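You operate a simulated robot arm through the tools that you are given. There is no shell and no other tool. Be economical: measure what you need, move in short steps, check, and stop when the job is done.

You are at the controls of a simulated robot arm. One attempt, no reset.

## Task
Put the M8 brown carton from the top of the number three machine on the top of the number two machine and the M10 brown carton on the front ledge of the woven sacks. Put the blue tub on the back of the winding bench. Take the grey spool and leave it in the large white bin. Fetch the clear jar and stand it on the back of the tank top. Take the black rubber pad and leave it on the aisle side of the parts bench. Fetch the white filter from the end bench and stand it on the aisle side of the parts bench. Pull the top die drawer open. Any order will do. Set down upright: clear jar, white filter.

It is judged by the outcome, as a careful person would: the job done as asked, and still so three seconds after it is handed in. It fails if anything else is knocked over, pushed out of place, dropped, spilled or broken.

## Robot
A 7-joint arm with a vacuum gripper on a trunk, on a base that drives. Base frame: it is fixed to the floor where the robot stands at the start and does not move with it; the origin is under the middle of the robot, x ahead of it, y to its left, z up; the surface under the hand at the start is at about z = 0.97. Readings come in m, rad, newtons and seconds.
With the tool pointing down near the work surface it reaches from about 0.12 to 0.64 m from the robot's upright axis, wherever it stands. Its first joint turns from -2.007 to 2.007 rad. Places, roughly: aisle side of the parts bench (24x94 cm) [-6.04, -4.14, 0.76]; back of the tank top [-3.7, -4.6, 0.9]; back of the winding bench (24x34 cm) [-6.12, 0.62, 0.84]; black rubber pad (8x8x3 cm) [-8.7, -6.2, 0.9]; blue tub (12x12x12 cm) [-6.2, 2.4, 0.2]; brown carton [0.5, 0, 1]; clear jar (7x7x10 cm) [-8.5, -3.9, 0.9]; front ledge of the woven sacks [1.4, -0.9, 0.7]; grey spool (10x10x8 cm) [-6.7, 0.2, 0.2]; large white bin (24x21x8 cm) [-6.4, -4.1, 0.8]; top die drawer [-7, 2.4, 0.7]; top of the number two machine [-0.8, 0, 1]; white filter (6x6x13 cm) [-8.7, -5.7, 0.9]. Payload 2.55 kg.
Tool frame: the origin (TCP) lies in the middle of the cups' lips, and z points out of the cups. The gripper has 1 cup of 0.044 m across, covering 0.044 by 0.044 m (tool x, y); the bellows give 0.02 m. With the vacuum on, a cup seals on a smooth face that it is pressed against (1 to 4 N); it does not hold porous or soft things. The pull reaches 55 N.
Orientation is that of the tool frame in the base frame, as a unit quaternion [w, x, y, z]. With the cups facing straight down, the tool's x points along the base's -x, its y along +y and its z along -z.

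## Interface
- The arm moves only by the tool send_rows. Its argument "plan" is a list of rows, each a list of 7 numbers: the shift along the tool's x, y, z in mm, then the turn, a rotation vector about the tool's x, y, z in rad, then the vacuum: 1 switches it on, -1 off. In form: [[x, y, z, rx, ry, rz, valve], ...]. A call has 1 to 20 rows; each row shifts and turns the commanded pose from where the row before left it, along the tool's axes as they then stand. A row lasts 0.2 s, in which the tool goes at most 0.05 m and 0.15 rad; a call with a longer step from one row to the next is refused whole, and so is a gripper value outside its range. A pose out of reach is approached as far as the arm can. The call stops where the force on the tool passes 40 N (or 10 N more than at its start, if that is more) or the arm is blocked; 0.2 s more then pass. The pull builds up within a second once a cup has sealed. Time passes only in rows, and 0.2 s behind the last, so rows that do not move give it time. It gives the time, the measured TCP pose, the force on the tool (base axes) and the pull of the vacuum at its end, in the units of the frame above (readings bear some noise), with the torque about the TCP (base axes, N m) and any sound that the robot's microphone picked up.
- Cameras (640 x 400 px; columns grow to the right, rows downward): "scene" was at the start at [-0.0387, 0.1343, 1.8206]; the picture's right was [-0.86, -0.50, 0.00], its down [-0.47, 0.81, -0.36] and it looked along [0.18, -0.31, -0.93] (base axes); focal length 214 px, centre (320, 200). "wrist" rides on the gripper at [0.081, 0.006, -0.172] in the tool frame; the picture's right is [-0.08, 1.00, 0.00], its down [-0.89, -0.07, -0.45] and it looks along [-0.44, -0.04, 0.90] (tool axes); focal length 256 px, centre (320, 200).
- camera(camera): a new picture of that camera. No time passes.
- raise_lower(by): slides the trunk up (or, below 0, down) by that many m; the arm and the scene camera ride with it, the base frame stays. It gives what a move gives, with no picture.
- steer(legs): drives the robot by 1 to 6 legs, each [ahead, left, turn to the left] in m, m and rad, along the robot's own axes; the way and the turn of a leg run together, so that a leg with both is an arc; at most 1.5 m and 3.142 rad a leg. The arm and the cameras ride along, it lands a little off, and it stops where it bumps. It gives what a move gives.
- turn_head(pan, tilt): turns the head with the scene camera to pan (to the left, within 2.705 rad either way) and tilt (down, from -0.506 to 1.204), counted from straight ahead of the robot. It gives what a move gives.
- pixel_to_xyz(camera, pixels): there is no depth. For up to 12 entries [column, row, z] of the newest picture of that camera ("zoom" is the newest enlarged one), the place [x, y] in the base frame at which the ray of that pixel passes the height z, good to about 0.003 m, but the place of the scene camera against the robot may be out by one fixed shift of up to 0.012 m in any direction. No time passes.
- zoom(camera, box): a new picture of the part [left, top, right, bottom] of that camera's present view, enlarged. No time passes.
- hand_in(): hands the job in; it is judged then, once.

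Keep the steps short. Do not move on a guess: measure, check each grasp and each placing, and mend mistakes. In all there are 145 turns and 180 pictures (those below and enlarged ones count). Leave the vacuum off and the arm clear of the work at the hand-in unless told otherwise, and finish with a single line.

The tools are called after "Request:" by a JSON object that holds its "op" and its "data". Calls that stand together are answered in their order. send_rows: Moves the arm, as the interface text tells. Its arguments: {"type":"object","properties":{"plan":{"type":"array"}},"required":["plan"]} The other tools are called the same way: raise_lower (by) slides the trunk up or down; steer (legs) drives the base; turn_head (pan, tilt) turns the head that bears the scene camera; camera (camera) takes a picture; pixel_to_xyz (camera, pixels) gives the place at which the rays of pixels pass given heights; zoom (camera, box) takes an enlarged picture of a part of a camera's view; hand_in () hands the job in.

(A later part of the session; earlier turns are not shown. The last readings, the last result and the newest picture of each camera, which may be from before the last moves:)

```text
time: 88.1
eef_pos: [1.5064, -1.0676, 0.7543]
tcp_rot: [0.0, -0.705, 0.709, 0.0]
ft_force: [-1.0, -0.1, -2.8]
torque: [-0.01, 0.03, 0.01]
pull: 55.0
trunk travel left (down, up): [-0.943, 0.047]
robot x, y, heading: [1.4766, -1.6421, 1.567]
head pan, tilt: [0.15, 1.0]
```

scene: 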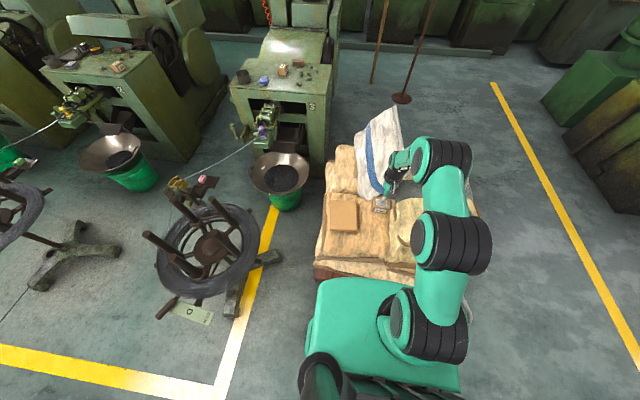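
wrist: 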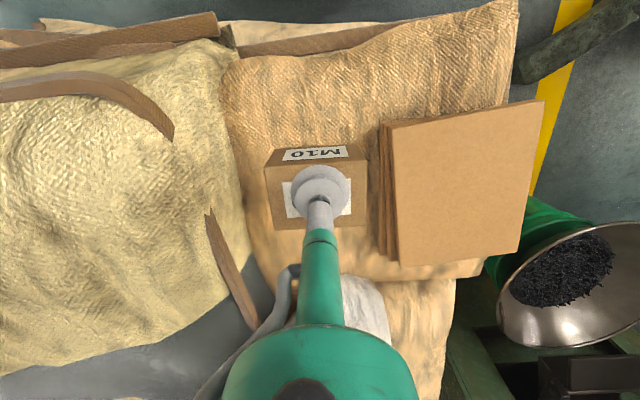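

Request:
{"op": "send_rows", "data": {"plan": [[0, 0, 4, 0, 0, 0, 1], [0, 0, 4, 0, 0, 0, 1], [0, 0, 0, 0, 0, 0, 1]]}}

Request:
{"op": "zoom", "data": {"camera": "wrist", "box": [220, 100, 420, 260]}}

```text
time: 89.1
eef_pos: [1.501, -0.9889, 0.8185]
tcp_rot: [-0.048, 0.709, -0.702, -0.044]
ft_force: [1.1, -0.1, -2.4]
torque: [-0.07, 0.0, 0.0]
pull: 55.0
trunk travel left (down, up): [-0.943, 0.047]
robot x, y, heading: [1.4795, -1.6462, 1.567]
head pan, tilt: [0.15, 1.0]
stopped in row 3: the arm was blocked; the commanded pose is now the measured one
```

```text
2.50 times, centred on (320, 180) of wrist
```

zoom: 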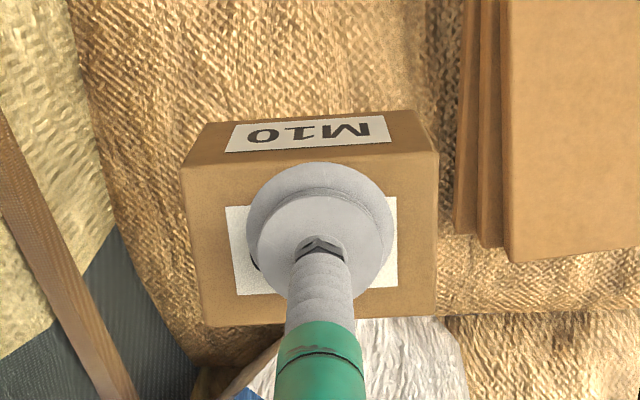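

The arm was blocked and the tool jumped (80 mm ahead, 64 up, tilted); perhaps the elbow ran into a limit with the trunk so high. I look at the scene.

Request:
{"op": "camera", "data": {"camera": "scene"}}

Request:
{"op": "camera", "data": {"camera": "wrist"}}

```text
145 pictures are left
```

scene: 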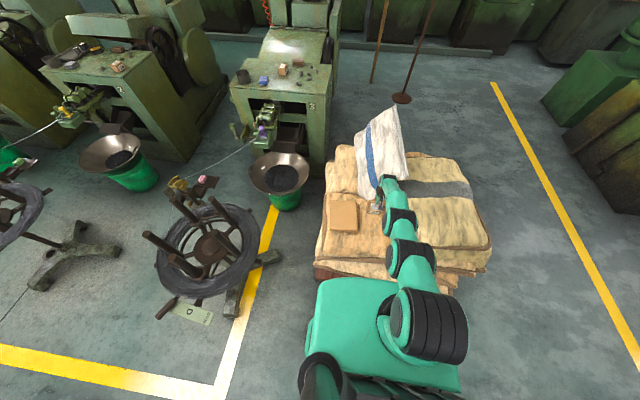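

```text
144 pictures are left
```

wrist: 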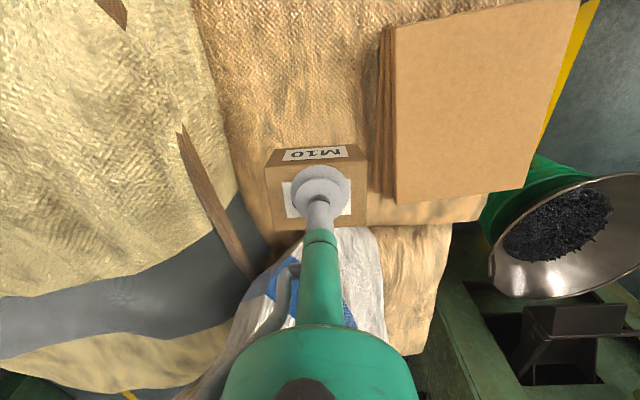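

Nothing was disturbed; the arm was stretched straight down. I back up, level the tool (+0.13 about tool y), rise, and will use the trunk for the lowering instead.

Request:
{"op": "send_rows", "data": {"plan": [[0, 0, -40, 0, 0, 0, 1], [40, 0, -20, 0, 0, 0, 1], [40, 0, -10, 0, 0.13, 0, 1], [0, 0, -45, 0, 0, 0, 1], [0, 0, -45, 0, 0, 0, 1], [0, 0, -45, 0, 0, 0, 1], [0, 0, 0, 0, 0, 0, 1]]}}

Request:
{"op": "camera", "data": {"camera": "scene"}}

```text
time: 90.7
eef_pos: [1.5001, -1.0781, 1.0061]
tcp_rot: [0.001, 0.71, -0.705, 0.004]
ft_force: [-0.4, -0.4, -1.8]
torque: [-0.01, 0.01, 0.0]
pull: 55.3
trunk travel left (down, up): [-0.943, 0.047]
robot x, y, heading: [1.4766, -1.6454, 1.573]
head pan, tilt: [0.15, 1.0]
```

```text
143 pictures are left
```

scene: 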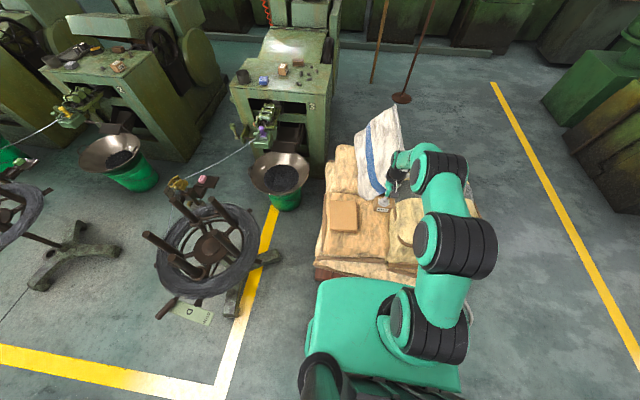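

Levelled at (1.500, −1.078). I lower the trunk by 0.23 m.

Request:
{"op": "raise_lower", "data": {"by": -0.23}}

Request:
{"op": "send_rows", "data": {"plan": [[0, -5, 10, 0, 0, 0, 1], [0, 0, 8, 0, 0, 0, 1], [0, 0, 0, 0, 0, 0, 1]]}}

Request:
{"op": "zoom", "data": {"camera": "wrist", "box": [180, 80, 460, 300]}}

```text
time: 93.1
eef_pos: [1.4999, -1.0795, 0.778]
tcp_rot: [0.0, 0.71, -0.704, 0.005]
ft_force: [-0.4, 0.5, -2.0]
torque: [-0.01, 0.02, -0.01]
pull: 54.9
trunk travel left (down, up): [-0.713, 0.277]
robot x, y, heading: [1.4774, -1.6456, 1.565]
head pan, tilt: [0.15, 1.0]
```

```text
time: 93.9
eef_pos: [1.5066, -1.0775, 0.7599]
tcp_rot: [0.0, 0.71, -0.705, 0.005]
ft_force: [1.1, 0.0, -1.5]
torque: [0.02, -0.01, 0.0]
pull: 54.9
trunk travel left (down, up): [-0.713, 0.277]
robot x, y, heading: [1.4772, -1.6444, 1.566]
head pan, tilt: [0.15, 1.0]
```

```text
1.82 times, centred on (320, 190) of wrist
```

zoom: 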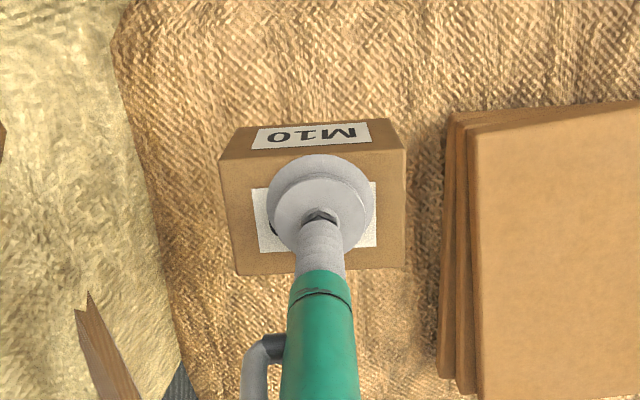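

Request:
{"op": "send_rows", "data": {"plan": [[0, 0, 6, 0, 0, 0, 1], [0, 0, 6, 0, 0, 0, 1], [0, 0, 4, 0, 0, 0, 1], [0, 0, 0, 0, 0, 0, 1]]}}

```text
time: 94.9
eef_pos: [1.5075, -1.0787, 0.7438]
tcp_rot: [-0.001, 0.709, -0.705, 0.005]
ft_force: [0.8, 0.9, -1.8]
torque: [-0.01, -0.02, -0.01]
pull: 55.3
trunk travel left (down, up): [-0.713, 0.277]
robot x, y, heading: [1.4747, -1.6408, 1.566]
head pan, tilt: [0.15, 1.0]
```

Request:
{"op": "send_rows", "data": {"plan": [[0, 0, 5, 0, 0, 0, 1], [0, 0, 5, 0, 0, 0, 1], [0, 0, 0, 0, 0, 0, 1]]}}

Request:
{"op": "zoom", "data": {"camera": "wrist", "box": [180, 80, 460, 300]}}

```text
time: 95.7
eef_pos: [1.5063, -1.0783, 0.7332]
tcp_rot: [0.001, 0.709, -0.705, 0.005]
ft_force: [0.3, 0.1, -1.8]
torque: [-0.01, 0.0, -0.04]
pull: 54.9
trunk travel left (down, up): [-0.713, 0.277]
robot x, y, heading: [1.4792, -1.6421, 1.566]
head pan, tilt: [0.15, 1.0]
```

```text
1.82 times, centred on (320, 190) of wrist
```

zoom: 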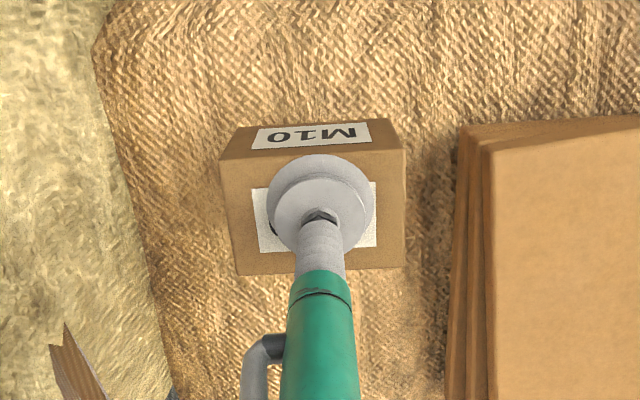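

Request:
{"op": "send_rows", "data": {"plan": [[0, 0, 5, 0, 0, 0, 1], [0, 0, 5, 0, 0, 0, 1], [0, 0, 5, 0, 0, 0, 1], [0, 0, 0, 0, 0, 0, 1]]}}

```text
time: 96.7
eef_pos: [1.5056, -1.0793, 0.7183]
tcp_rot: [0.0, 0.709, -0.705, 0.006]
ft_force: [-0.2, 0.1, -1.5]
torque: [-0.02, -0.01, 0.02]
pull: 55.1
trunk travel left (down, up): [-0.713, 0.277]
robot x, y, heading: [1.4772, -1.6431, 1.57]
head pan, tilt: [0.15, 1.0]
```

Request:
{"op": "send_rows", "data": {"plan": [[0, 0, 5, 0, 0, 0, 1], [0, 0, 5, 0, 0, 0, 1], [0, 0, 5, 0, 0, 0, 1], [0, 0, 0, 0, 0, 0, 1]]}}

Request:
{"op": "zoom", "data": {"camera": "wrist", "box": [180, 80, 460, 300]}}

```text
time: 97.7
eef_pos: [1.5052, -1.0795, 0.7057]
tcp_rot: [-0.001, 0.71, -0.704, 0.004]
ft_force: [1.5, -2.6, 7.2]
torque: [0.16, 0.13, -0.02]
pull: 54.8
trunk travel left (down, up): [-0.713, 0.277]
robot x, y, heading: [1.4787, -1.6446, 1.566]
head pan, tilt: [0.15, 1.0]
```

```text
1.82 times, centred on (320, 190) of wrist
```

zoom: 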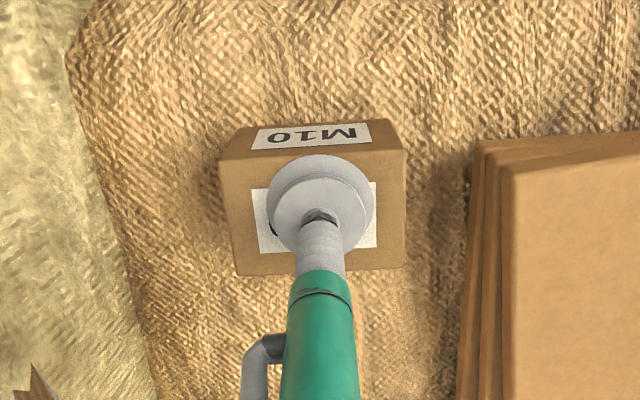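

Contact: 7 N upward at z 0.706. I release, wait and rise.

Request:
{"op": "send_rows", "data": {"plan": [[0, 0, -3, 0, 0, 0, 1], [0, 0, 0, 0, 0, 0, -1], [0, 0, 0, 0, 0, 0, -1], [0, 0, 0, 0, 0, 0, -1], [0, 0, 0, 0, 0, 0, -1], [0, 0, -10, 0, 0, 0, -1], [0, 0, -30, 0, 0, 0, -1], [0, 0, -45, 0, 0, 0, -1], [0, 0, -45, 0, 0, 0, -1], [0, 0, 0, 0, 0, 0, -1]]}}

Request:
{"op": "camera", "data": {"camera": "wrist"}}

```text
time: 99.9
eef_pos: [1.5072, -1.0782, 0.8356]
tcp_rot: [0.001, 0.709, -0.705, 0.006]
ft_force: [-0.7, 0.2, -0.9]
torque: [-0.01, 0.03, -0.01]
pull: 0.0
trunk travel left (down, up): [-0.713, 0.277]
robot x, y, heading: [1.4791, -1.6431, 1.562]
head pan, tilt: [0.15, 1.0]
```

```text
139 pictures are left
```

wrist: 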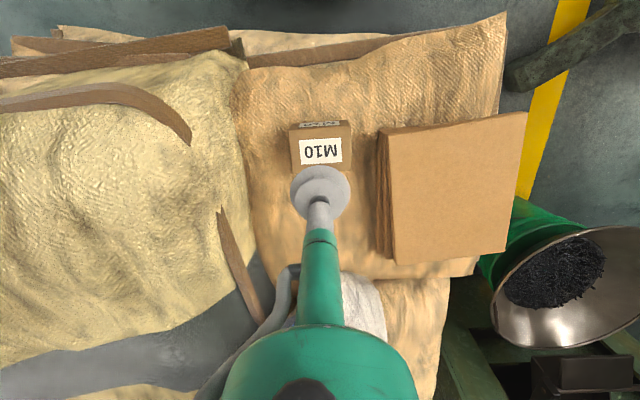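

M10 sits flat on the ledge. I draw the arm in, raise the trunk, back out to the aisle (y≈−2.6) and head toward −x.

Request:
{"op": "send_rows", "data": {"plan": [[0, 0, -45, 0, 0, 0, -1], [40, 0, -20, 0, 0, 0, -1], [45, 0, 0, 0, 0, 0, -1], [45, 0, 0, 0, 0, 0, -1], [45, 0, 0, 0, 0, 0, -1], [0, 0, 0, 0, 0, 0, -1]]}}

Request:
{"op": "raise_lower", "data": {"by": 0.2}}

Request:
{"op": "steer", "data": {"legs": [[-0.95, 0, 0], [0, 0, 1.571], [1.5, 0, 0]]}}

Request:
{"op": "turn_head", "data": {"pan": 0.0, "tilt": 0.35}}

Request:
{"op": "camera", "data": {"camera": "scene"}}

```text
time: 101.3
eef_pos: [1.5029, -1.2517, 0.9039]
tcp_rot: [0.0, 0.71, -0.704, 0.004]
ft_force: [0.0, 0.4, 0.1]
torque: [-0.03, -0.02, 0.0]
pull: 0.0
trunk travel left (down, up): [-0.713, 0.277]
robot x, y, heading: [1.4743, -1.6467, 1.567]
head pan, tilt: [0.15, 1.0]
```

```text
time: 103.5
eef_pos: [1.5032, -1.2523, 1.1035]
tcp_rot: [0.0, 0.71, -0.704, 0.005]
ft_force: [0.4, 0.1, 0.8]
torque: [-0.01, 0.02, -0.02]
pull: 0.1
trunk travel left (down, up): [-0.913, 0.077]
robot x, y, heading: [1.4729, -1.6444, 1.569]
head pan, tilt: [0.15, 1.0]
```

```text
time: 119.2
eef_pos: [-0.4016, -2.5825, 1.1028]
tcp_rot: [-0.003, 1.0, 0.014, 0.003]
ft_force: [-1.0, 0.0, 0.4]
torque: [0.02, 0.03, 0.02]
pull: 0.0
trunk travel left (down, up): [-0.913, 0.077]
robot x, y, heading: [-0.0105, -2.6006, -3.125]
head pan, tilt: [0.15, 1.0]
```

```text
time: 120.2
eef_pos: [-0.4015, -2.5817, 1.1037]
tcp_rot: [-0.003, 1.0, 0.015, 0.003]
ft_force: [0.0, -0.2, 0.1]
torque: [0.01, 0.01, 0.01]
pull: 0.0
trunk travel left (down, up): [-0.913, 0.077]
robot x, y, heading: [-0.0073, -2.6008, -3.122]
head pan, tilt: [0.0, 0.351]
```

```text
138 pictures are left
```

scene: 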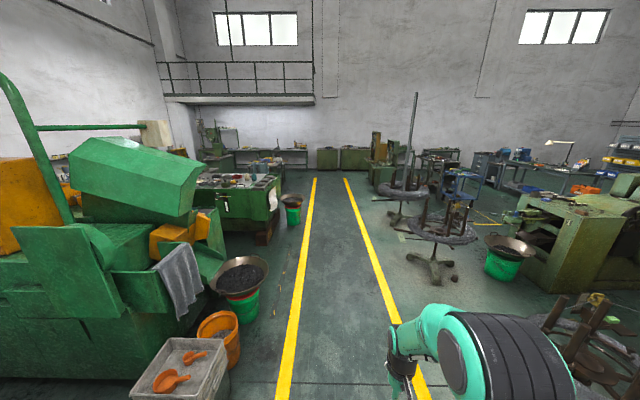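

The aisle is clear. I go on 3.6 m to x≈−3.6 and look around.

Request:
{"op": "steer", "data": {"legs": [[0, 0, -0.02], [1.5, 0, 0], [1.5, 0, 0], [0.7, 0, 0]]}}

Request:
{"op": "turn_head", "data": {"pan": 1.0, "tilt": 0.5}}

Request:
{"op": "camera", "data": {"camera": "scene"}}

Request:
{"op": "turn_head", "data": {"pan": 0.0, "tilt": 0.4}}

Request:
{"op": "camera", "data": {"camera": "scene"}}

Request:
{"op": "turn_head", "data": {"pan": -1.0, "tilt": 0.4}}

Request:
{"op": "camera", "data": {"camera": "scene"}}

```text
time: 138.6
eef_pos: [-4.1156, -2.5656, 1.1035]
tcp_rot: [-0.003, 1.0, 0.003, 0.003]
ft_force: [-0.4, 0.5, -0.5]
torque: [0.01, 0.0, -0.01]
pull: 0.0
trunk travel left (down, up): [-0.913, 0.077]
robot x, y, heading: [-3.7246, -2.5964, 3.133]
head pan, tilt: [0.0, 0.351]
```

```text
time: 139.8
eef_pos: [-4.116, -2.5656, 1.1036]
tcp_rot: [-0.005, 1.0, 0.003, 0.004]
ft_force: [-0.2, -0.3, -0.4]
torque: [-0.01, -0.01, 0.0]
pull: 0.0
trunk travel left (down, up): [-0.913, 0.077]
robot x, y, heading: [-3.7246, -2.5927, 3.135]
head pan, tilt: [1.0, 0.499]
```

```text
137 pictures are left
```

scene: 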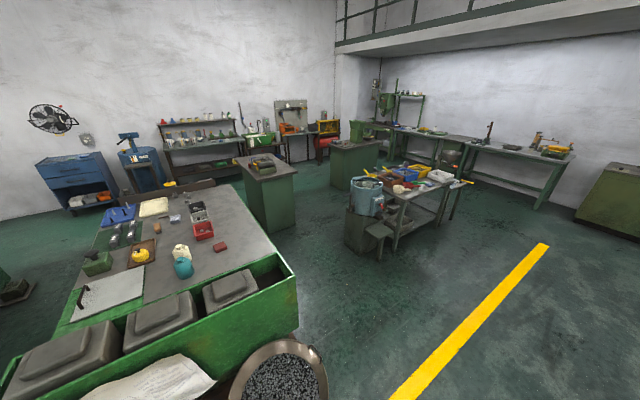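

```text
time: 141.1
eef_pos: [-4.1152, -2.5671, 1.1037]
tcp_rot: [-0.003, 1.0, 0.003, 0.003]
ft_force: [0.4, 0.1, 0.8]
torque: [0.01, 0.01, -0.03]
pull: 0.1
trunk travel left (down, up): [-0.913, 0.077]
robot x, y, heading: [-3.7212, -2.5953, 3.141]
head pan, tilt: [0.0, 0.4]
```

```text
136 pictures are left
```

scene: 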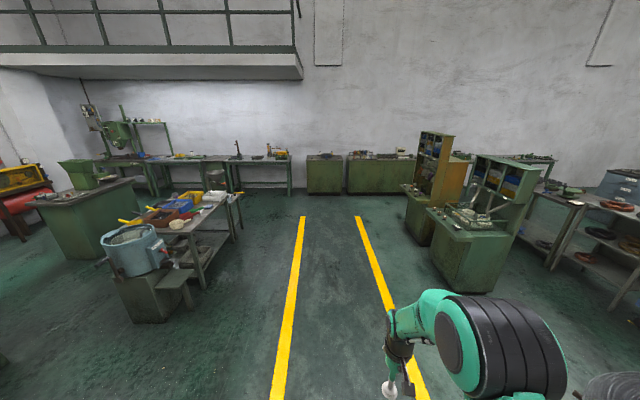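

```text
time: 142.4
eef_pos: [-4.1158, -2.5668, 1.1035]
tcp_rot: [-0.003, 1.0, 0.002, 0.005]
ft_force: [-0.4, 0.5, -0.6]
torque: [-0.01, 0.03, -0.05]
pull: 0.1
trunk travel left (down, up): [-0.913, 0.077]
robot x, y, heading: [-3.7246, -2.5926, 3.137]
head pan, tilt: [-1.0, 0.4]
```

```text
135 pictures are left
```

scene: 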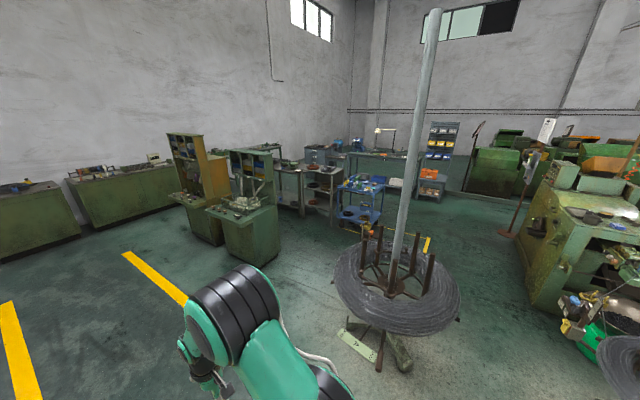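

I measure floor positions of the benches on the right and note the left ones.

Request:
{"op": "pixel_to_xyz", "data": {"camera": "scene", "pixels": [[250, 268, 0.0], [282, 243, 0.0], [226, 240, 0.0], [185, 238, 0.0], [240, 212, 0.85], [360, 225, 0.0], [350, 205, 0.3], [320, 215, 0.0], [300, 212, 0.0], [385, 355, 0.0], [430, 195, 0.0], [385, 180, 0.9]]}}

Request:
{"op": "zoom", "data": {"camera": "scene", "box": [160, 120, 460, 280]}}

```text
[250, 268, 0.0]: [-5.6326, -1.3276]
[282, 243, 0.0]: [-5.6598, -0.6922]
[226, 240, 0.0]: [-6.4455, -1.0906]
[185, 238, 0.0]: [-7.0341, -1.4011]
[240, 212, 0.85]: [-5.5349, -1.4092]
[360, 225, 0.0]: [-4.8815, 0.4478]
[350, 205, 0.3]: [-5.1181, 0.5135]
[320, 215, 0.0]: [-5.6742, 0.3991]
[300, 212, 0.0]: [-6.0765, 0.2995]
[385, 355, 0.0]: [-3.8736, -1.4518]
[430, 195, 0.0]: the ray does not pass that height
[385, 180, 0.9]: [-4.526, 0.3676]
```

```text
2.13 times, centred on (310, 200) of scene
```

zoom: 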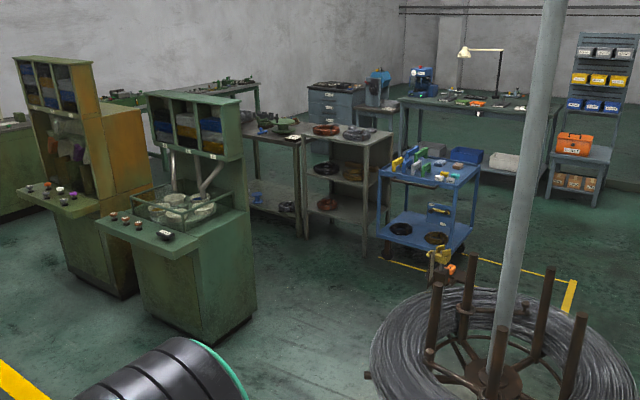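

Corridor x≈−4.9 between the pole stand and the green hutch leads to the right area. I drive there and look.

Request:
{"op": "steer", "data": {"legs": [[1.2, 0, 0], [0, 0, -1.566], [1.5, 0, 0]]}}

Request:
{"op": "turn_head", "data": {"pan": 0.6, "tilt": 0.5}}

Request:
{"op": "camera", "data": {"camera": "scene"}}

```text
time: 159.4
eef_pos: [-4.9284, -0.6862, 1.1037]
tcp_rot: [0.0, 0.714, -0.7, 0.005]
ft_force: [0.2, -0.4, 0.3]
torque: [0.02, -0.03, 0.0]
pull: 0.0
trunk travel left (down, up): [-0.913, 0.077]
robot x, y, heading: [-4.9498, -1.0779, 1.579]
head pan, tilt: [-1.0, 0.4]
```

```text
time: 161.0
eef_pos: [-4.9268, -0.6863, 1.1035]
tcp_rot: [0.0, 0.715, -0.699, 0.005]
ft_force: [-0.9, 0.1, 0.0]
torque: [-0.02, 0.01, -0.03]
pull: 0.1
trunk travel left (down, up): [-0.913, 0.077]
robot x, y, heading: [-4.951, -1.0768, 1.584]
head pan, tilt: [0.6, 0.499]
```

```text
133 pictures are left
```

scene: 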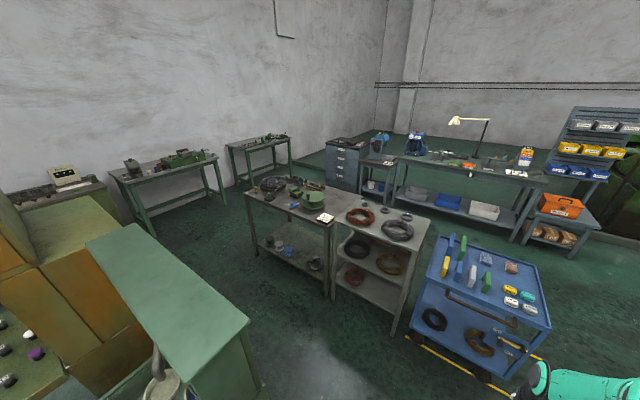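

Request:
{"op": "zoom", "data": {"camera": "scene", "box": [230, 110, 550, 310]}}

Request:
{"op": "pixel_to_xyz", "data": {"camera": "scene", "pixels": [[335, 223, 0.84], [428, 217, 0.84], [245, 193, 0.84], [262, 175, 0.84], [362, 175, 0.84], [334, 298, 0.0], [395, 335, 0.0], [257, 255, 0.0], [315, 264, 0.2], [268, 242, 0.2], [380, 190, 0.2], [415, 290, 0.5]]}}

```text
2.00 times, centred on (390, 210) of scene
```

zoom: 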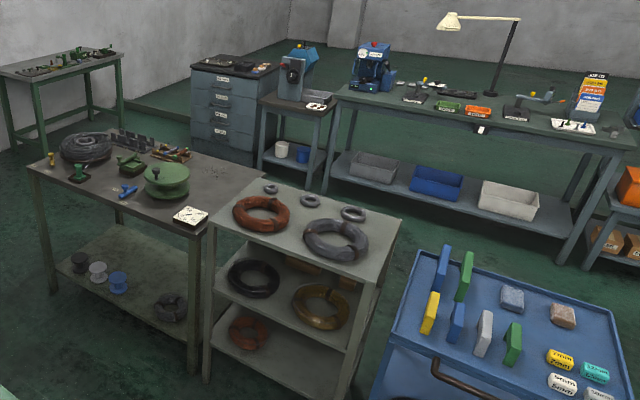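

```text
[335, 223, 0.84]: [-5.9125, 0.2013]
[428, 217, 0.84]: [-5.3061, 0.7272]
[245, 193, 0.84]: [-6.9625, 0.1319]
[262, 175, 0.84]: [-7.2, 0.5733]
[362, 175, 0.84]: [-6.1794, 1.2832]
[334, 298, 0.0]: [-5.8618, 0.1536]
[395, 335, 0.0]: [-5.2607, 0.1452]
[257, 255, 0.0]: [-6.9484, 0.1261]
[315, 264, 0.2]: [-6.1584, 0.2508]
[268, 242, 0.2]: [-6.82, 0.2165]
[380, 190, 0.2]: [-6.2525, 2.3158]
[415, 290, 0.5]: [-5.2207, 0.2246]
```

The tub stands under the small stand at (−6.25, 2.3); the way there runs between the benches at y≈1.4. I look right to see how to get round the blue cart.

Request:
{"op": "turn_head", "data": {"pan": -0.35, "tilt": 0.6}}

Request:
{"op": "camera", "data": {"camera": "scene"}}

```text
time: 162.3
eef_pos: [-4.9282, -0.6861, 1.1031]
tcp_rot: [0.0, 0.714, -0.7, 0.005]
ft_force: [-0.1, -0.3, -0.2]
torque: [-0.02, 0.0, 0.01]
pull: 0.0
trunk travel left (down, up): [-0.913, 0.077]
robot x, y, heading: [-4.9469, -1.0777, 1.584]
head pan, tilt: [-0.351, 0.6]
```

```text
131 pictures are left
```

scene: 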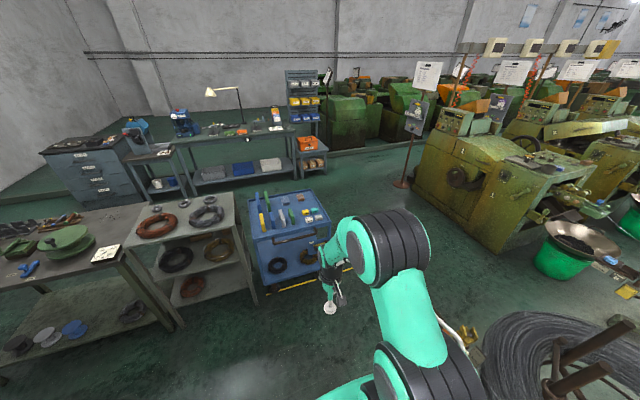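

Request:
{"op": "pixel_to_xyz", "data": {"camera": "scene", "pixels": [[330, 222, 0.75], [305, 190, 0.75], [247, 192, 0.75], [265, 290, 0.0], [345, 262, 0.0], [400, 185, 0.0], [418, 205, 0.0], [290, 178, 0.1], [200, 190, 0.1], [235, 195, 0.84], [330, 170, 0.1], [482, 335, 0.0]]}}

```text
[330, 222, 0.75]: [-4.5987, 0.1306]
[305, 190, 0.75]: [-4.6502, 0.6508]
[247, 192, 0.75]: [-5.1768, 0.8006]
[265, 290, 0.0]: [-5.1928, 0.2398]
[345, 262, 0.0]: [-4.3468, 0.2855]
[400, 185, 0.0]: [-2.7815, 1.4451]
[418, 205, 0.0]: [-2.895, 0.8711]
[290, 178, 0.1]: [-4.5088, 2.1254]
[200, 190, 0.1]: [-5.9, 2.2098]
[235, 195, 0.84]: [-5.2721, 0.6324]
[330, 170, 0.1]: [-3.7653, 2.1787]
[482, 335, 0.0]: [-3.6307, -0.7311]
```

Clear way: strafe east to x≈−4.0, north to y≈1.4, then west. I go.

Request:
{"op": "steer", "data": {"legs": [[0.5, 0, 0], [0, -0.95, 0], [1.0, 0, 0], [0.97, 0, 0]]}}

Request:
{"op": "turn_head", "data": {"pan": 1.4, "tilt": 0.6}}

Request:
{"op": "camera", "data": {"camera": "scene"}}

```text
time: 167.7
eef_pos: [-4.4684, -0.1712, 1.1028]
tcp_rot: [-0.003, -0.704, 0.71, -0.004]
ft_force: [-0.3, -0.3, -0.3]
torque: [0.0, -0.07, -0.02]
pull: 0.1
trunk travel left (down, up): [-0.913, 0.077]
robot x, y, heading: [-4.5036, -0.5624, 1.55]
head pan, tilt: [-0.351, 0.6]
stopped in leg 2: the robot was blocked; the commanded pose is now the measured one
```

```text
time: 169.5
eef_pos: [-4.4659, -0.1716, 1.1029]
tcp_rot: [-0.003, -0.705, 0.71, -0.002]
ft_force: [-0.3, -0.1, -0.5]
torque: [0.03, -0.01, 0.04]
pull: 0.0
trunk travel left (down, up): [-0.913, 0.077]
robot x, y, heading: [-4.5035, -0.5615, 1.552]
head pan, tilt: [1.4, 0.6]
```

```text
130 pictures are left
```

scene: 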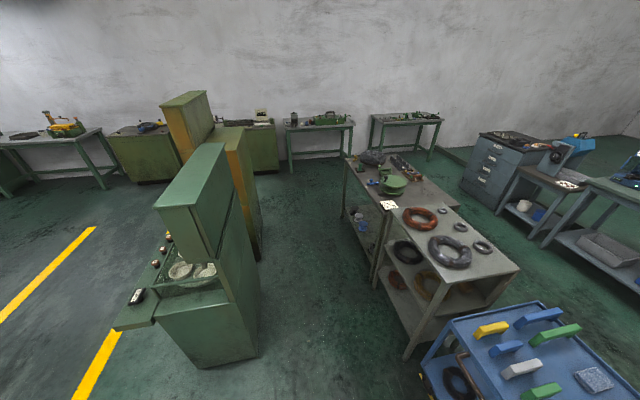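

Blocked at x=−4.50. I look right and down to find out by what.

Request:
{"op": "turn_head", "data": {"pan": -1.5, "tilt": 0.9}}

Request:
{"op": "camera", "data": {"camera": "scene"}}

```text
time: 172.0
eef_pos: [-4.4657, -0.1725, 1.1024]
tcp_rot: [-0.003, -0.704, 0.71, -0.003]
ft_force: [-0.3, 0.7, -0.6]
torque: [-0.01, -0.02, -0.03]
pull: 0.0
trunk travel left (down, up): [-0.913, 0.077]
robot x, y, heading: [-4.5081, -0.5636, 1.549]
head pan, tilt: [-1.499, 0.901]
```

```text
129 pictures are left
```

scene: 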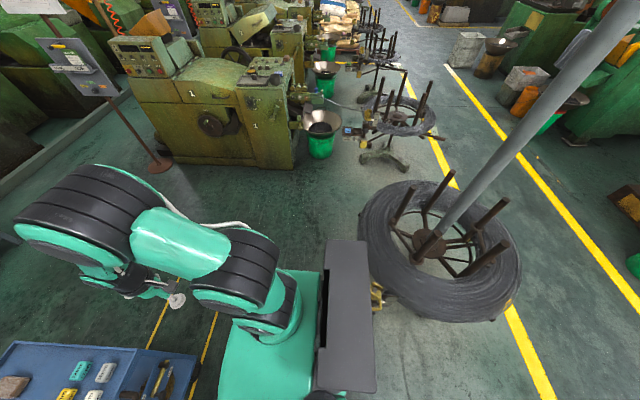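

The rear of the robot touched the stand's yellow guide at (378,292). I zoom and measure it.

Request:
{"op": "zoom", "data": {"camera": "scene", "box": [300, 180, 540, 400]}}

Request:
{"op": "pixel_to_xyz", "data": {"camera": "scene", "pixels": [[378, 285, 0.6], [378, 305, 0.3], [362, 230, 0.7], [375, 390, 0.9], [372, 240, 0.9], [330, 240, 0.9], [230, 320, 0.25], [255, 270, 0.25], [400, 190, 0.7], [470, 180, 0.7]]}}

```text
1.82 times, centred on (420, 290) of scene
```

zoom: 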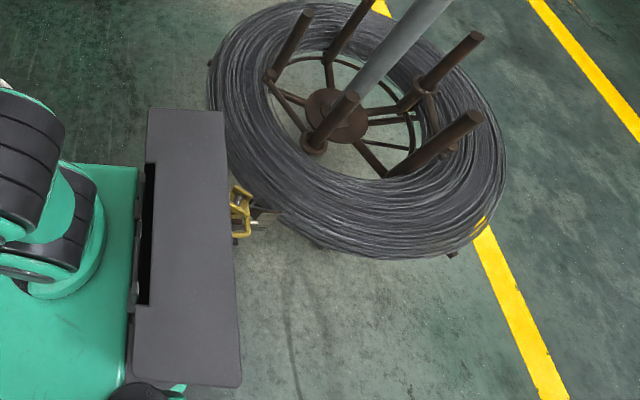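

```text
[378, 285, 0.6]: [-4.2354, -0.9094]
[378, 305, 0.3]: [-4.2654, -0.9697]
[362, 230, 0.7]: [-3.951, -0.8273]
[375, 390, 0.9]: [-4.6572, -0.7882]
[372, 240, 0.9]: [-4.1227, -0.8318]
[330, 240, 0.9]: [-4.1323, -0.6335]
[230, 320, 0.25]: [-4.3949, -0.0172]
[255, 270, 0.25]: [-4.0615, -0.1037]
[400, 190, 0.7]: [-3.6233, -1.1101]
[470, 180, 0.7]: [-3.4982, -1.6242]
```

I move off it west 0.05, north 0.22, then east 0.55 and on north.

Request:
{"op": "steer", "data": {"legs": [[0, 0.06, 0.02], [0.22, 0, 0], [0, -0.58, 0]]}}

Request:
{"op": "camera", "data": {"camera": "scene"}}

```text
time: 177.2
eef_pos: [-3.9468, 0.0494, 1.1017]
tcp_rot: [0.003, 0.709, -0.705, 0.004]
ft_force: [0.0, -0.6, 0.3]
torque: [0.0, -0.01, -0.03]
pull: 0.1
trunk travel left (down, up): [-0.913, 0.077]
robot x, y, heading: [-3.9831, -0.3439, 1.565]
head pan, tilt: [-1.499, 0.901]
```

```text
127 pictures are left
```

scene: 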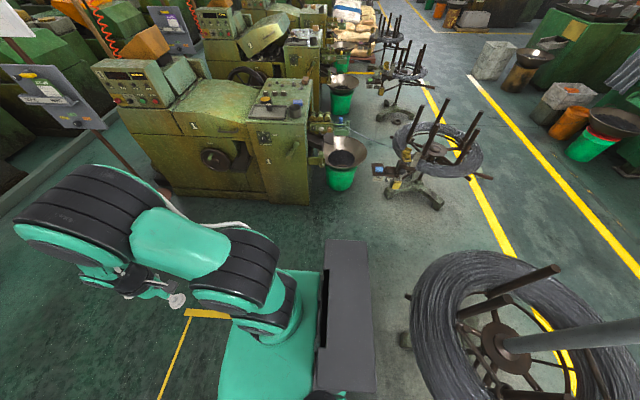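

Clear and nothing fell. I drive north to y≈1.38, turn west and go 1.0 ahead, then look.

Request:
{"op": "steer", "data": {"legs": [[1.0, 0, 0], [0.72, 0, 0], [0, 0, 1.576], [1.0, 0, 0]]}}

Request:
{"op": "turn_head", "data": {"pan": 0.0, "tilt": 0.75}}

Request:
{"op": "camera", "data": {"camera": "scene"}}

```text
time: 194.4
eef_pos: [-5.37, 1.3787, 1.1032]
tcp_rot: [0.0, 1.0, 0.012, 0.005]
ft_force: [0.0, 0.9, 0.1]
torque: [0.0, -0.02, 0.0]
pull: 0.0
trunk travel left (down, up): [-0.913, 0.077]
robot x, y, heading: [-4.9746, 1.3448, -3.138]
head pan, tilt: [-1.499, 0.901]
```

```text
time: 196.1
eef_pos: [-5.3707, 1.378, 1.1016]
tcp_rot: [0.0, 1.0, 0.011, 0.004]
ft_force: [-0.3, -0.1, 0.2]
torque: [-0.01, 0.01, 0.0]
pull: 0.1
trunk travel left (down, up): [-0.913, 0.077]
robot x, y, heading: [-4.9779, 1.3501, -3.132]
head pan, tilt: [0.0, 0.75]
```

```text
126 pictures are left
```

scene: 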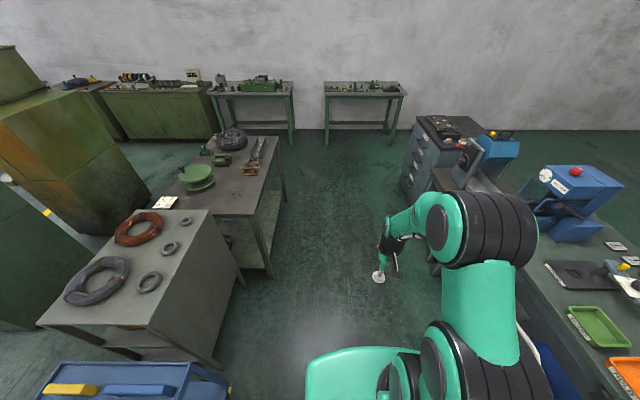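

I go on to x≈−6.1, turn to face north (the stand with the tub) and look.

Request:
{"op": "steer", "data": {"legs": [[1.15, 0, 0], [0, 0, -1.58]]}}

Request:
{"op": "turn_head", "data": {"pan": 0.2, "tilt": 0.95}}

Request:
{"op": "camera", "data": {"camera": "scene"}}

Request:
{"op": "camera", "data": {"camera": "wrist"}}

```text
time: 205.8
eef_pos: [-6.0647, 1.7377, 1.1018]
tcp_rot: [-0.003, -0.691, 0.723, -0.003]
ft_force: [0.0, -0.5, 0.2]
torque: [0.02, -0.03, -0.02]
pull: 0.0
trunk travel left (down, up): [-0.913, 0.077]
robot x, y, heading: [-6.1214, 1.3435, 1.514]
head pan, tilt: [0.0, 0.75]
```

```text
time: 206.6
eef_pos: [-6.0659, 1.7374, 1.1029]
tcp_rot: [-0.003, -0.691, 0.723, -0.003]
ft_force: [0.2, -0.1, 0.3]
torque: [0.0, 0.04, 0.01]
pull: 0.1
trunk travel left (down, up): [-0.913, 0.077]
robot x, y, heading: [-6.1178, 1.3453, 1.515]
head pan, tilt: [0.201, 0.949]
```

```text
125 pictures are left
```

scene: 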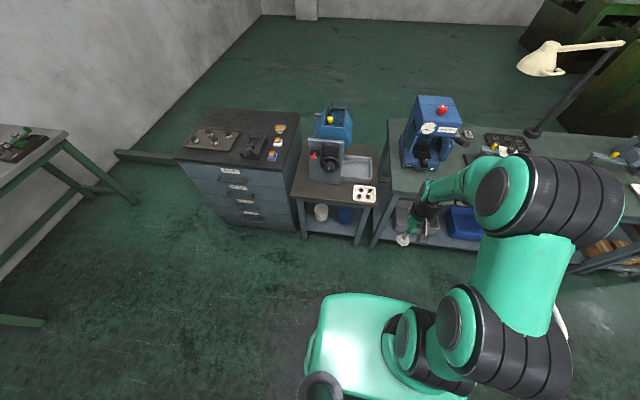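

```text
124 pictures are left
```

wrist: 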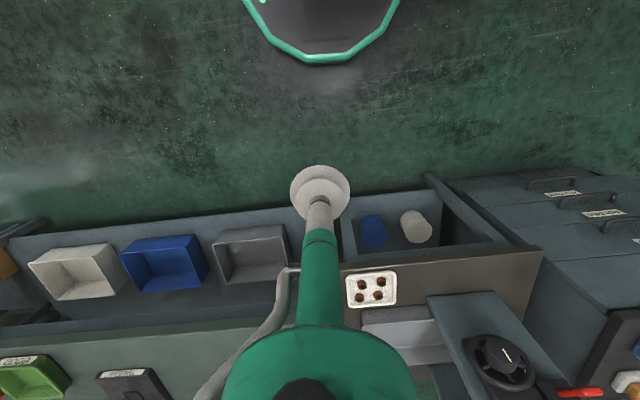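

Request:
{"op": "zoom", "data": {"camera": "wrist", "box": [330, 180, 560, 310]}}

Request:
{"op": "zoom", "data": {"camera": "scene", "box": [170, 90, 400, 260]}}

Request:
{"op": "pixel_to_xyz", "data": {"camera": "scene", "pixels": [[292, 194, 0.8], [372, 205, 0.8], [303, 240, 0.0], [360, 245, 0.0], [343, 222, 0.15], [231, 222, 0.0], [296, 230, 0.0], [215, 172, 0.7], [237, 178, 0.7], [340, 207, 0.3]]}}

Request:
{"op": "pixel_to_xyz", "data": {"camera": "wrist", "pixels": [[343, 261, 0.8], [542, 252, 0.8], [355, 240, 0.2], [440, 180, 0.2], [373, 218, 0.3], [373, 245, 0.2], [415, 215, 0.3], [430, 180, 0.0]]}}

```text
2.78 times, centred on (445, 245) of wrist
```

zoom: 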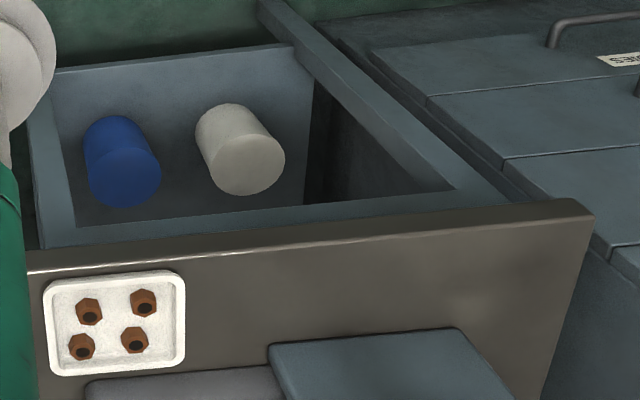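

```text
2.35 times, centred on (285, 175) of scene
```

zoom: 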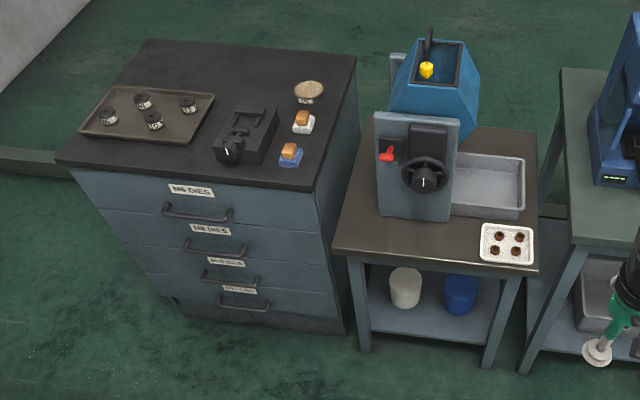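

```text
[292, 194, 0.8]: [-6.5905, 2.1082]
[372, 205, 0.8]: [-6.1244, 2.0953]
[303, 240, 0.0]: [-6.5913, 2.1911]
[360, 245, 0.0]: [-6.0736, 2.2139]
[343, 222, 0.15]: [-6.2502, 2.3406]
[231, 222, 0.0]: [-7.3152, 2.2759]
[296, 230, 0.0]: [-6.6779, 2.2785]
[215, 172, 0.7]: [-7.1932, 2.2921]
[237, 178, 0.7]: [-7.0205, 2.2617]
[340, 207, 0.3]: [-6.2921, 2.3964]
```

```text
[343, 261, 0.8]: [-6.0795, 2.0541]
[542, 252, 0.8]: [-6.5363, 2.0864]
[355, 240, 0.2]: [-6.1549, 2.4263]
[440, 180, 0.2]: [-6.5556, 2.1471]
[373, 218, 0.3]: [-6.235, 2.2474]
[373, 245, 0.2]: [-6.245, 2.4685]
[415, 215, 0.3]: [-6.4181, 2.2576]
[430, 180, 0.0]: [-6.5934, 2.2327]
```

I estimate where the elbow and wrist are to judge whether the arm fits under the stand.

Request:
{"op": "pixel_to_xyz", "data": {"camera": "scene", "pixels": [[545, 210, 1.3], [545, 210, 1.5], [505, 190, 1.3], [440, 185, 1.3], [405, 240, 1.1], [510, 270, 1.3], [470, 340, 0.8], [470, 340, 1.0], [425, 215, 1.2], [425, 160, 0.85], [385, 230, 0.85]]}}

Request:
{"op": "turn_head", "data": {"pan": -0.35, "tilt": 1.15}}

Request:
{"op": "camera", "data": {"camera": "scene"}}

```text
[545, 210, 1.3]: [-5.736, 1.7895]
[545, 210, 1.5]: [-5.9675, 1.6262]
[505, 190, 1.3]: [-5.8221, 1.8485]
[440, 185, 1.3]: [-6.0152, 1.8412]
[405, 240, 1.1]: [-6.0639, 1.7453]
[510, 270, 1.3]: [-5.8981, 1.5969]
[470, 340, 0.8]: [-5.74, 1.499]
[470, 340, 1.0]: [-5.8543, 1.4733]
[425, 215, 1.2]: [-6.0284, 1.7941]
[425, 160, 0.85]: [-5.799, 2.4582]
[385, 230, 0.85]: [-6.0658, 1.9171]
```

```text
time: 207.5
eef_pos: [-6.065, 1.7372, 1.1029]
tcp_rot: [-0.003, -0.69, 0.723, -0.003]
ft_force: [-0.6, 0.2, -1.2]
torque: [0.0, 0.0, -0.03]
pull: 0.1
trunk travel left (down, up): [-0.913, 0.077]
robot x, y, heading: [-6.1231, 1.3469, 1.515]
head pan, tilt: [-0.351, 1.15]
```

```text
121 pictures are left
```

scene: 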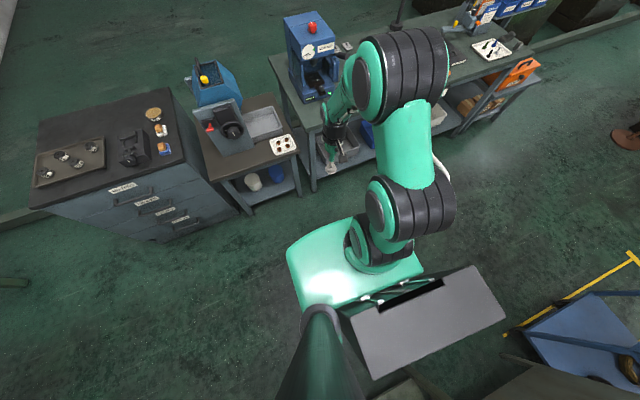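

The elbow sits only slightly right of the arm's line. I locate the tub precisely from both views.

Request:
{"op": "zoom", "data": {"camera": "scene", "box": [180, 90, 340, 230]}}

Request:
{"op": "pixel_to_xyz", "data": {"camera": "wrist", "pixels": [[374.9, 237.1, 0.24], [374.9, 237.1, 0.28], [370, 217, 0.12], [370, 217, 0.16], [345, 205, 0.12], [464, 262, 0.75], [408, 202, 0.12], [427, 240, 0.26]]}}

```text
2.86 times, centred on (260, 160) of scene
```

zoom: 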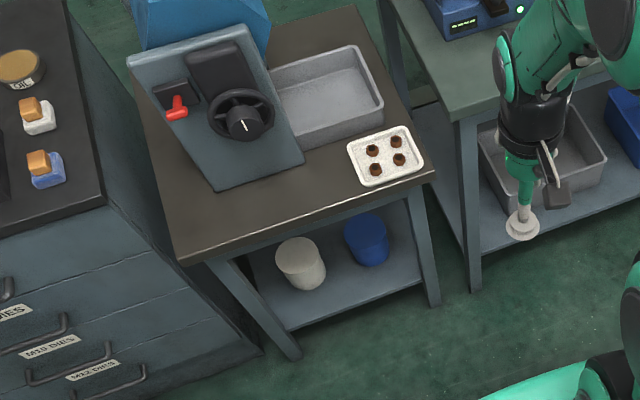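

```text
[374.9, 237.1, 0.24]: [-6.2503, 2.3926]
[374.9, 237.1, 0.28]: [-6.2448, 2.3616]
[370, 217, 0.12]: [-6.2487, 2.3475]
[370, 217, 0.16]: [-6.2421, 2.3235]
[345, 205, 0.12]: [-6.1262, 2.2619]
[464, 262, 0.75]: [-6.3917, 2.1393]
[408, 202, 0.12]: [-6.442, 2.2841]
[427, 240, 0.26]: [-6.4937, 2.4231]
```

Request:
{"op": "pixel_to_xyz", "data": {"camera": "scene", "pixels": [[276.1, 169.8, 0.24], [276.1, 169.8, 0.28], [277, 183, 0.14], [299.2, 149.5, 0.78], [213, 180, 0.78], [311, 195, 0.0], [260, 206, 0.14], [308, 188, 0.1], [327, 180, 0.0], [320, 129, 0.83], [253, 165, 0.26]]}}

```text
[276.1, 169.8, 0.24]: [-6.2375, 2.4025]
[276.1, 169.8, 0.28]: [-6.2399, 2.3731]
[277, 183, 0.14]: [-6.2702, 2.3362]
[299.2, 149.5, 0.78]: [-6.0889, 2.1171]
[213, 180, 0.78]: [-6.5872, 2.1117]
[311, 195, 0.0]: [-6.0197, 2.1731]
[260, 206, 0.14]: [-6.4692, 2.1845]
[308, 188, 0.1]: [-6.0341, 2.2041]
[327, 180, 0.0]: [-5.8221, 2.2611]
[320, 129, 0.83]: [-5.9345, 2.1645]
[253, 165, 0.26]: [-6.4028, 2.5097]
```

Tub lid centre ≈ (−6.245, 2.385), top ≈0.26. I'll lower the trunk 0.70 here in free space, then drive to (−6.33, 1.80).

Request:
{"op": "raise_lower", "data": {"by": -0.7}}

Request:
{"op": "steer", "data": {"legs": [[0, 0, 0.056], [0.2, 0.21, 0]]}}

Request:
{"op": "turn_head", "data": {"pan": 0.0, "tilt": 0.5}}

Request:
{"op": "camera", "data": {"camera": "scene"}}

Request:
{"op": "camera", "data": {"camera": "wrist"}}

```text
refused: -0.7 is not a number from -0.4 to 0.4
```

```text
time: 209.9
eef_pos: [-6.2973, 1.9404, 1.1033]
tcp_rot: [0.004, 0.71, -0.704, 0.003]
ft_force: [0.8, -0.3, -0.3]
torque: [-0.06, 0.0, 0.01]
pull: 0.0
trunk travel left (down, up): [-0.913, 0.077]
robot x, y, heading: [-6.3327, 1.5489, 1.567]
head pan, tilt: [-0.351, 1.15]
```

```text
time: 211.0
eef_pos: [-6.297, 1.9406, 1.1024]
tcp_rot: [0.002, 0.709, -0.705, 0.003]
ft_force: [0.8, 0.1, -0.5]
torque: [0.01, 0.01, -0.02]
pull: 0.1
trunk travel left (down, up): [-0.913, 0.077]
robot x, y, heading: [-6.331, 1.5447, 1.563]
head pan, tilt: [0.0, 0.499]
```

```text
119 pictures are left
```

scene: 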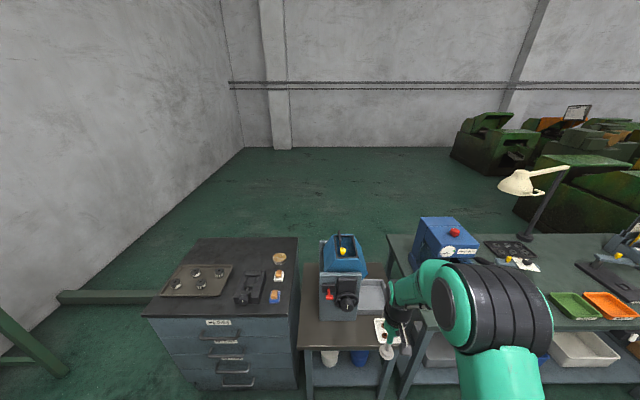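

```text
118 pictures are left
```

wrist: 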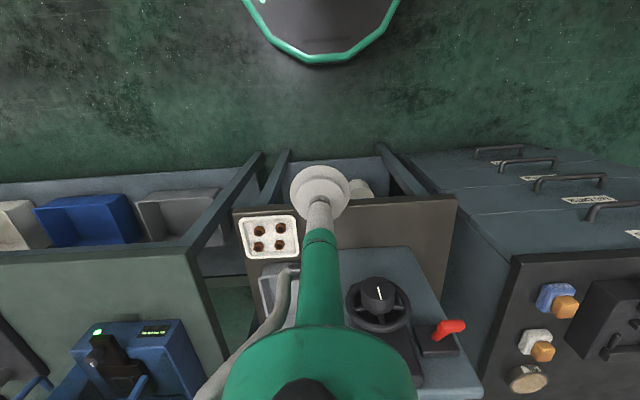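

Trunk moves are limited to 0.4 each. I back off 0.25 for safety, then lower 0.4 + 0.3.

Request:
{"op": "steer", "data": {"legs": [[-0.25, 0, 0]]}}

Request:
{"op": "raise_lower", "data": {"by": -0.4}}

Request:
{"op": "raise_lower", "data": {"by": -0.3}}

Request:
{"op": "camera", "data": {"camera": "scene"}}

Request:
{"op": "camera", "data": {"camera": "wrist"}}

```text
time: 212.8
eef_pos: [-6.2985, 1.6961, 1.1029]
tcp_rot: [0.004, 0.708, -0.706, 0.003]
ft_force: [-0.5, 0.8, 0.5]
torque: [0.02, 0.02, 0.0]
pull: 0.3
trunk travel left (down, up): [-0.913, 0.077]
robot x, y, heading: [-6.3364, 1.301, 1.56]
head pan, tilt: [0.0, 0.499]
```

```text
time: 216.6
eef_pos: [-6.2982, 1.6953, 0.7023]
tcp_rot: [0.003, 0.709, -0.705, 0.003]
ft_force: [-0.2, -1.1, -0.6]
torque: [0.02, 0.01, 0.01]
pull: 0.1
trunk travel left (down, up): [-0.513, 0.477]
robot x, y, heading: [-6.3319, 1.2991, 1.562]
head pan, tilt: [0.0, 0.499]
```

```text
time: 219.6
eef_pos: [-6.2972, 1.6944, 0.403]
tcp_rot: [0.003, 0.709, -0.705, 0.002]
ft_force: [-0.1, -0.2, -0.1]
torque: [0.0, 0.0, 0.0]
pull: 0.0
trunk travel left (down, up): [-0.213, 0.777]
robot x, y, heading: [-6.3335, 1.2985, 1.562]
head pan, tilt: [0.0, 0.499]
```

```text
117 pictures are left
```

scene: 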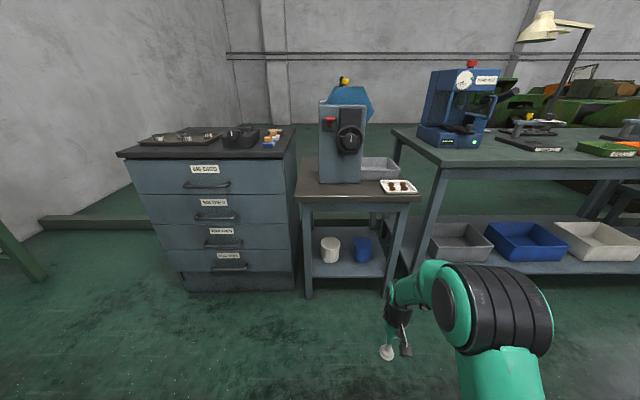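

```text
116 pictures are left
```

wrist: 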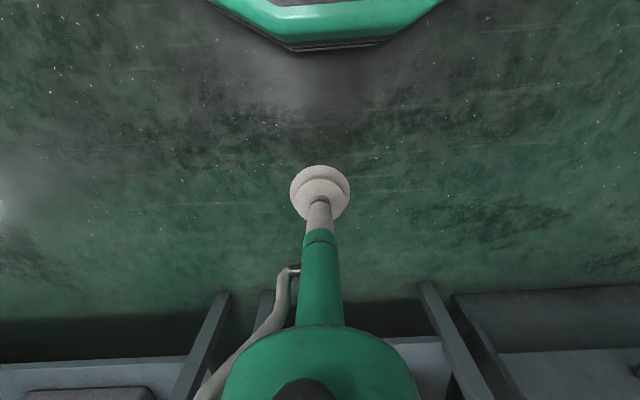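

Now the tub is seen from lower. I zoom and measure again.

Request:
{"op": "zoom", "data": {"camera": "scene", "box": [280, 170, 440, 300]}}

```text
3.08 times, centred on (360, 235) of scene
```

zoom: 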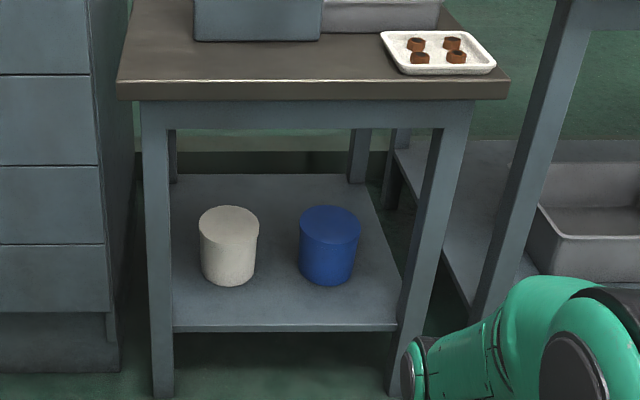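

Request:
{"op": "pixel_to_xyz", "data": {"camera": "zoom", "pixels": [[330, 220, 0.24], [330, 220, 0.26], [330, 220, 0.28], [328, 284, 0.12], [328, 284, 0.14], [328, 284, 0.16], [290, 328, 0.14], [290, 80, 0.8], [290, 128, 0.7], [420, 390, 0.0], [155, 395, 0.0], [230, 220, 0.26]]}}

```text
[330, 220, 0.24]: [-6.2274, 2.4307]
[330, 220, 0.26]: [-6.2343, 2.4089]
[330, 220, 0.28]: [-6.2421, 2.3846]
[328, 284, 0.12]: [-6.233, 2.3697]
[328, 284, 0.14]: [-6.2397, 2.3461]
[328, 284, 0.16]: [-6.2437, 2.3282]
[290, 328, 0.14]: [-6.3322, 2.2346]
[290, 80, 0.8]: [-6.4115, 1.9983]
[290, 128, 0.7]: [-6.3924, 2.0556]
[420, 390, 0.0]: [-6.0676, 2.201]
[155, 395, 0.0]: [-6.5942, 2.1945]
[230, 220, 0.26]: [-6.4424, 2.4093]
```

Request:
{"op": "pixel_to_xyz", "data": {"camera": "scene", "pixels": [[430, 262, 0.6], [430, 262, 0.7], [430, 262, 0.8], [395, 285, 0.5], [395, 285, 0.6], [395, 285, 0.7], [490, 262, 0.7], [490, 262, 0.8], [490, 262, 0.9], [388, 352, 0.4]]}}

Request:
{"op": "zoom", "data": {"camera": "scene", "box": [360, 240, 560, 400]}}

```text
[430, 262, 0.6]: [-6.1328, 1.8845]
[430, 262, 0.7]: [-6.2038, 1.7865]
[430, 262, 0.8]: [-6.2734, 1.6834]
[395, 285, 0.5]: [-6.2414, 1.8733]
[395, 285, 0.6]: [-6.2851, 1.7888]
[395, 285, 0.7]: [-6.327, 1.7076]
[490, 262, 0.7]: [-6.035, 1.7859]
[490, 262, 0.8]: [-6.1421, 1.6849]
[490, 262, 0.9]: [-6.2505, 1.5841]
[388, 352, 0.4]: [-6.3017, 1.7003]
```

```text
2.50 times, centred on (460, 320) of scene
```

zoom: 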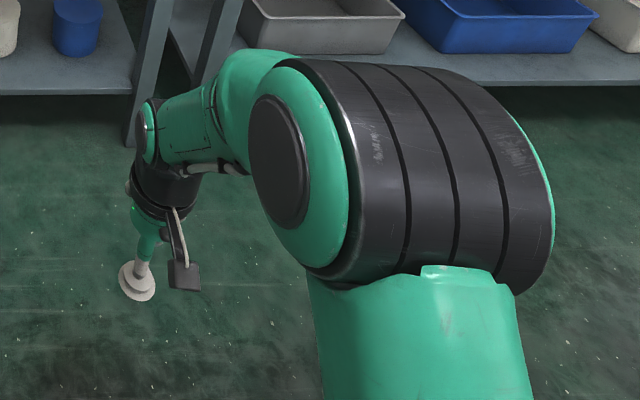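

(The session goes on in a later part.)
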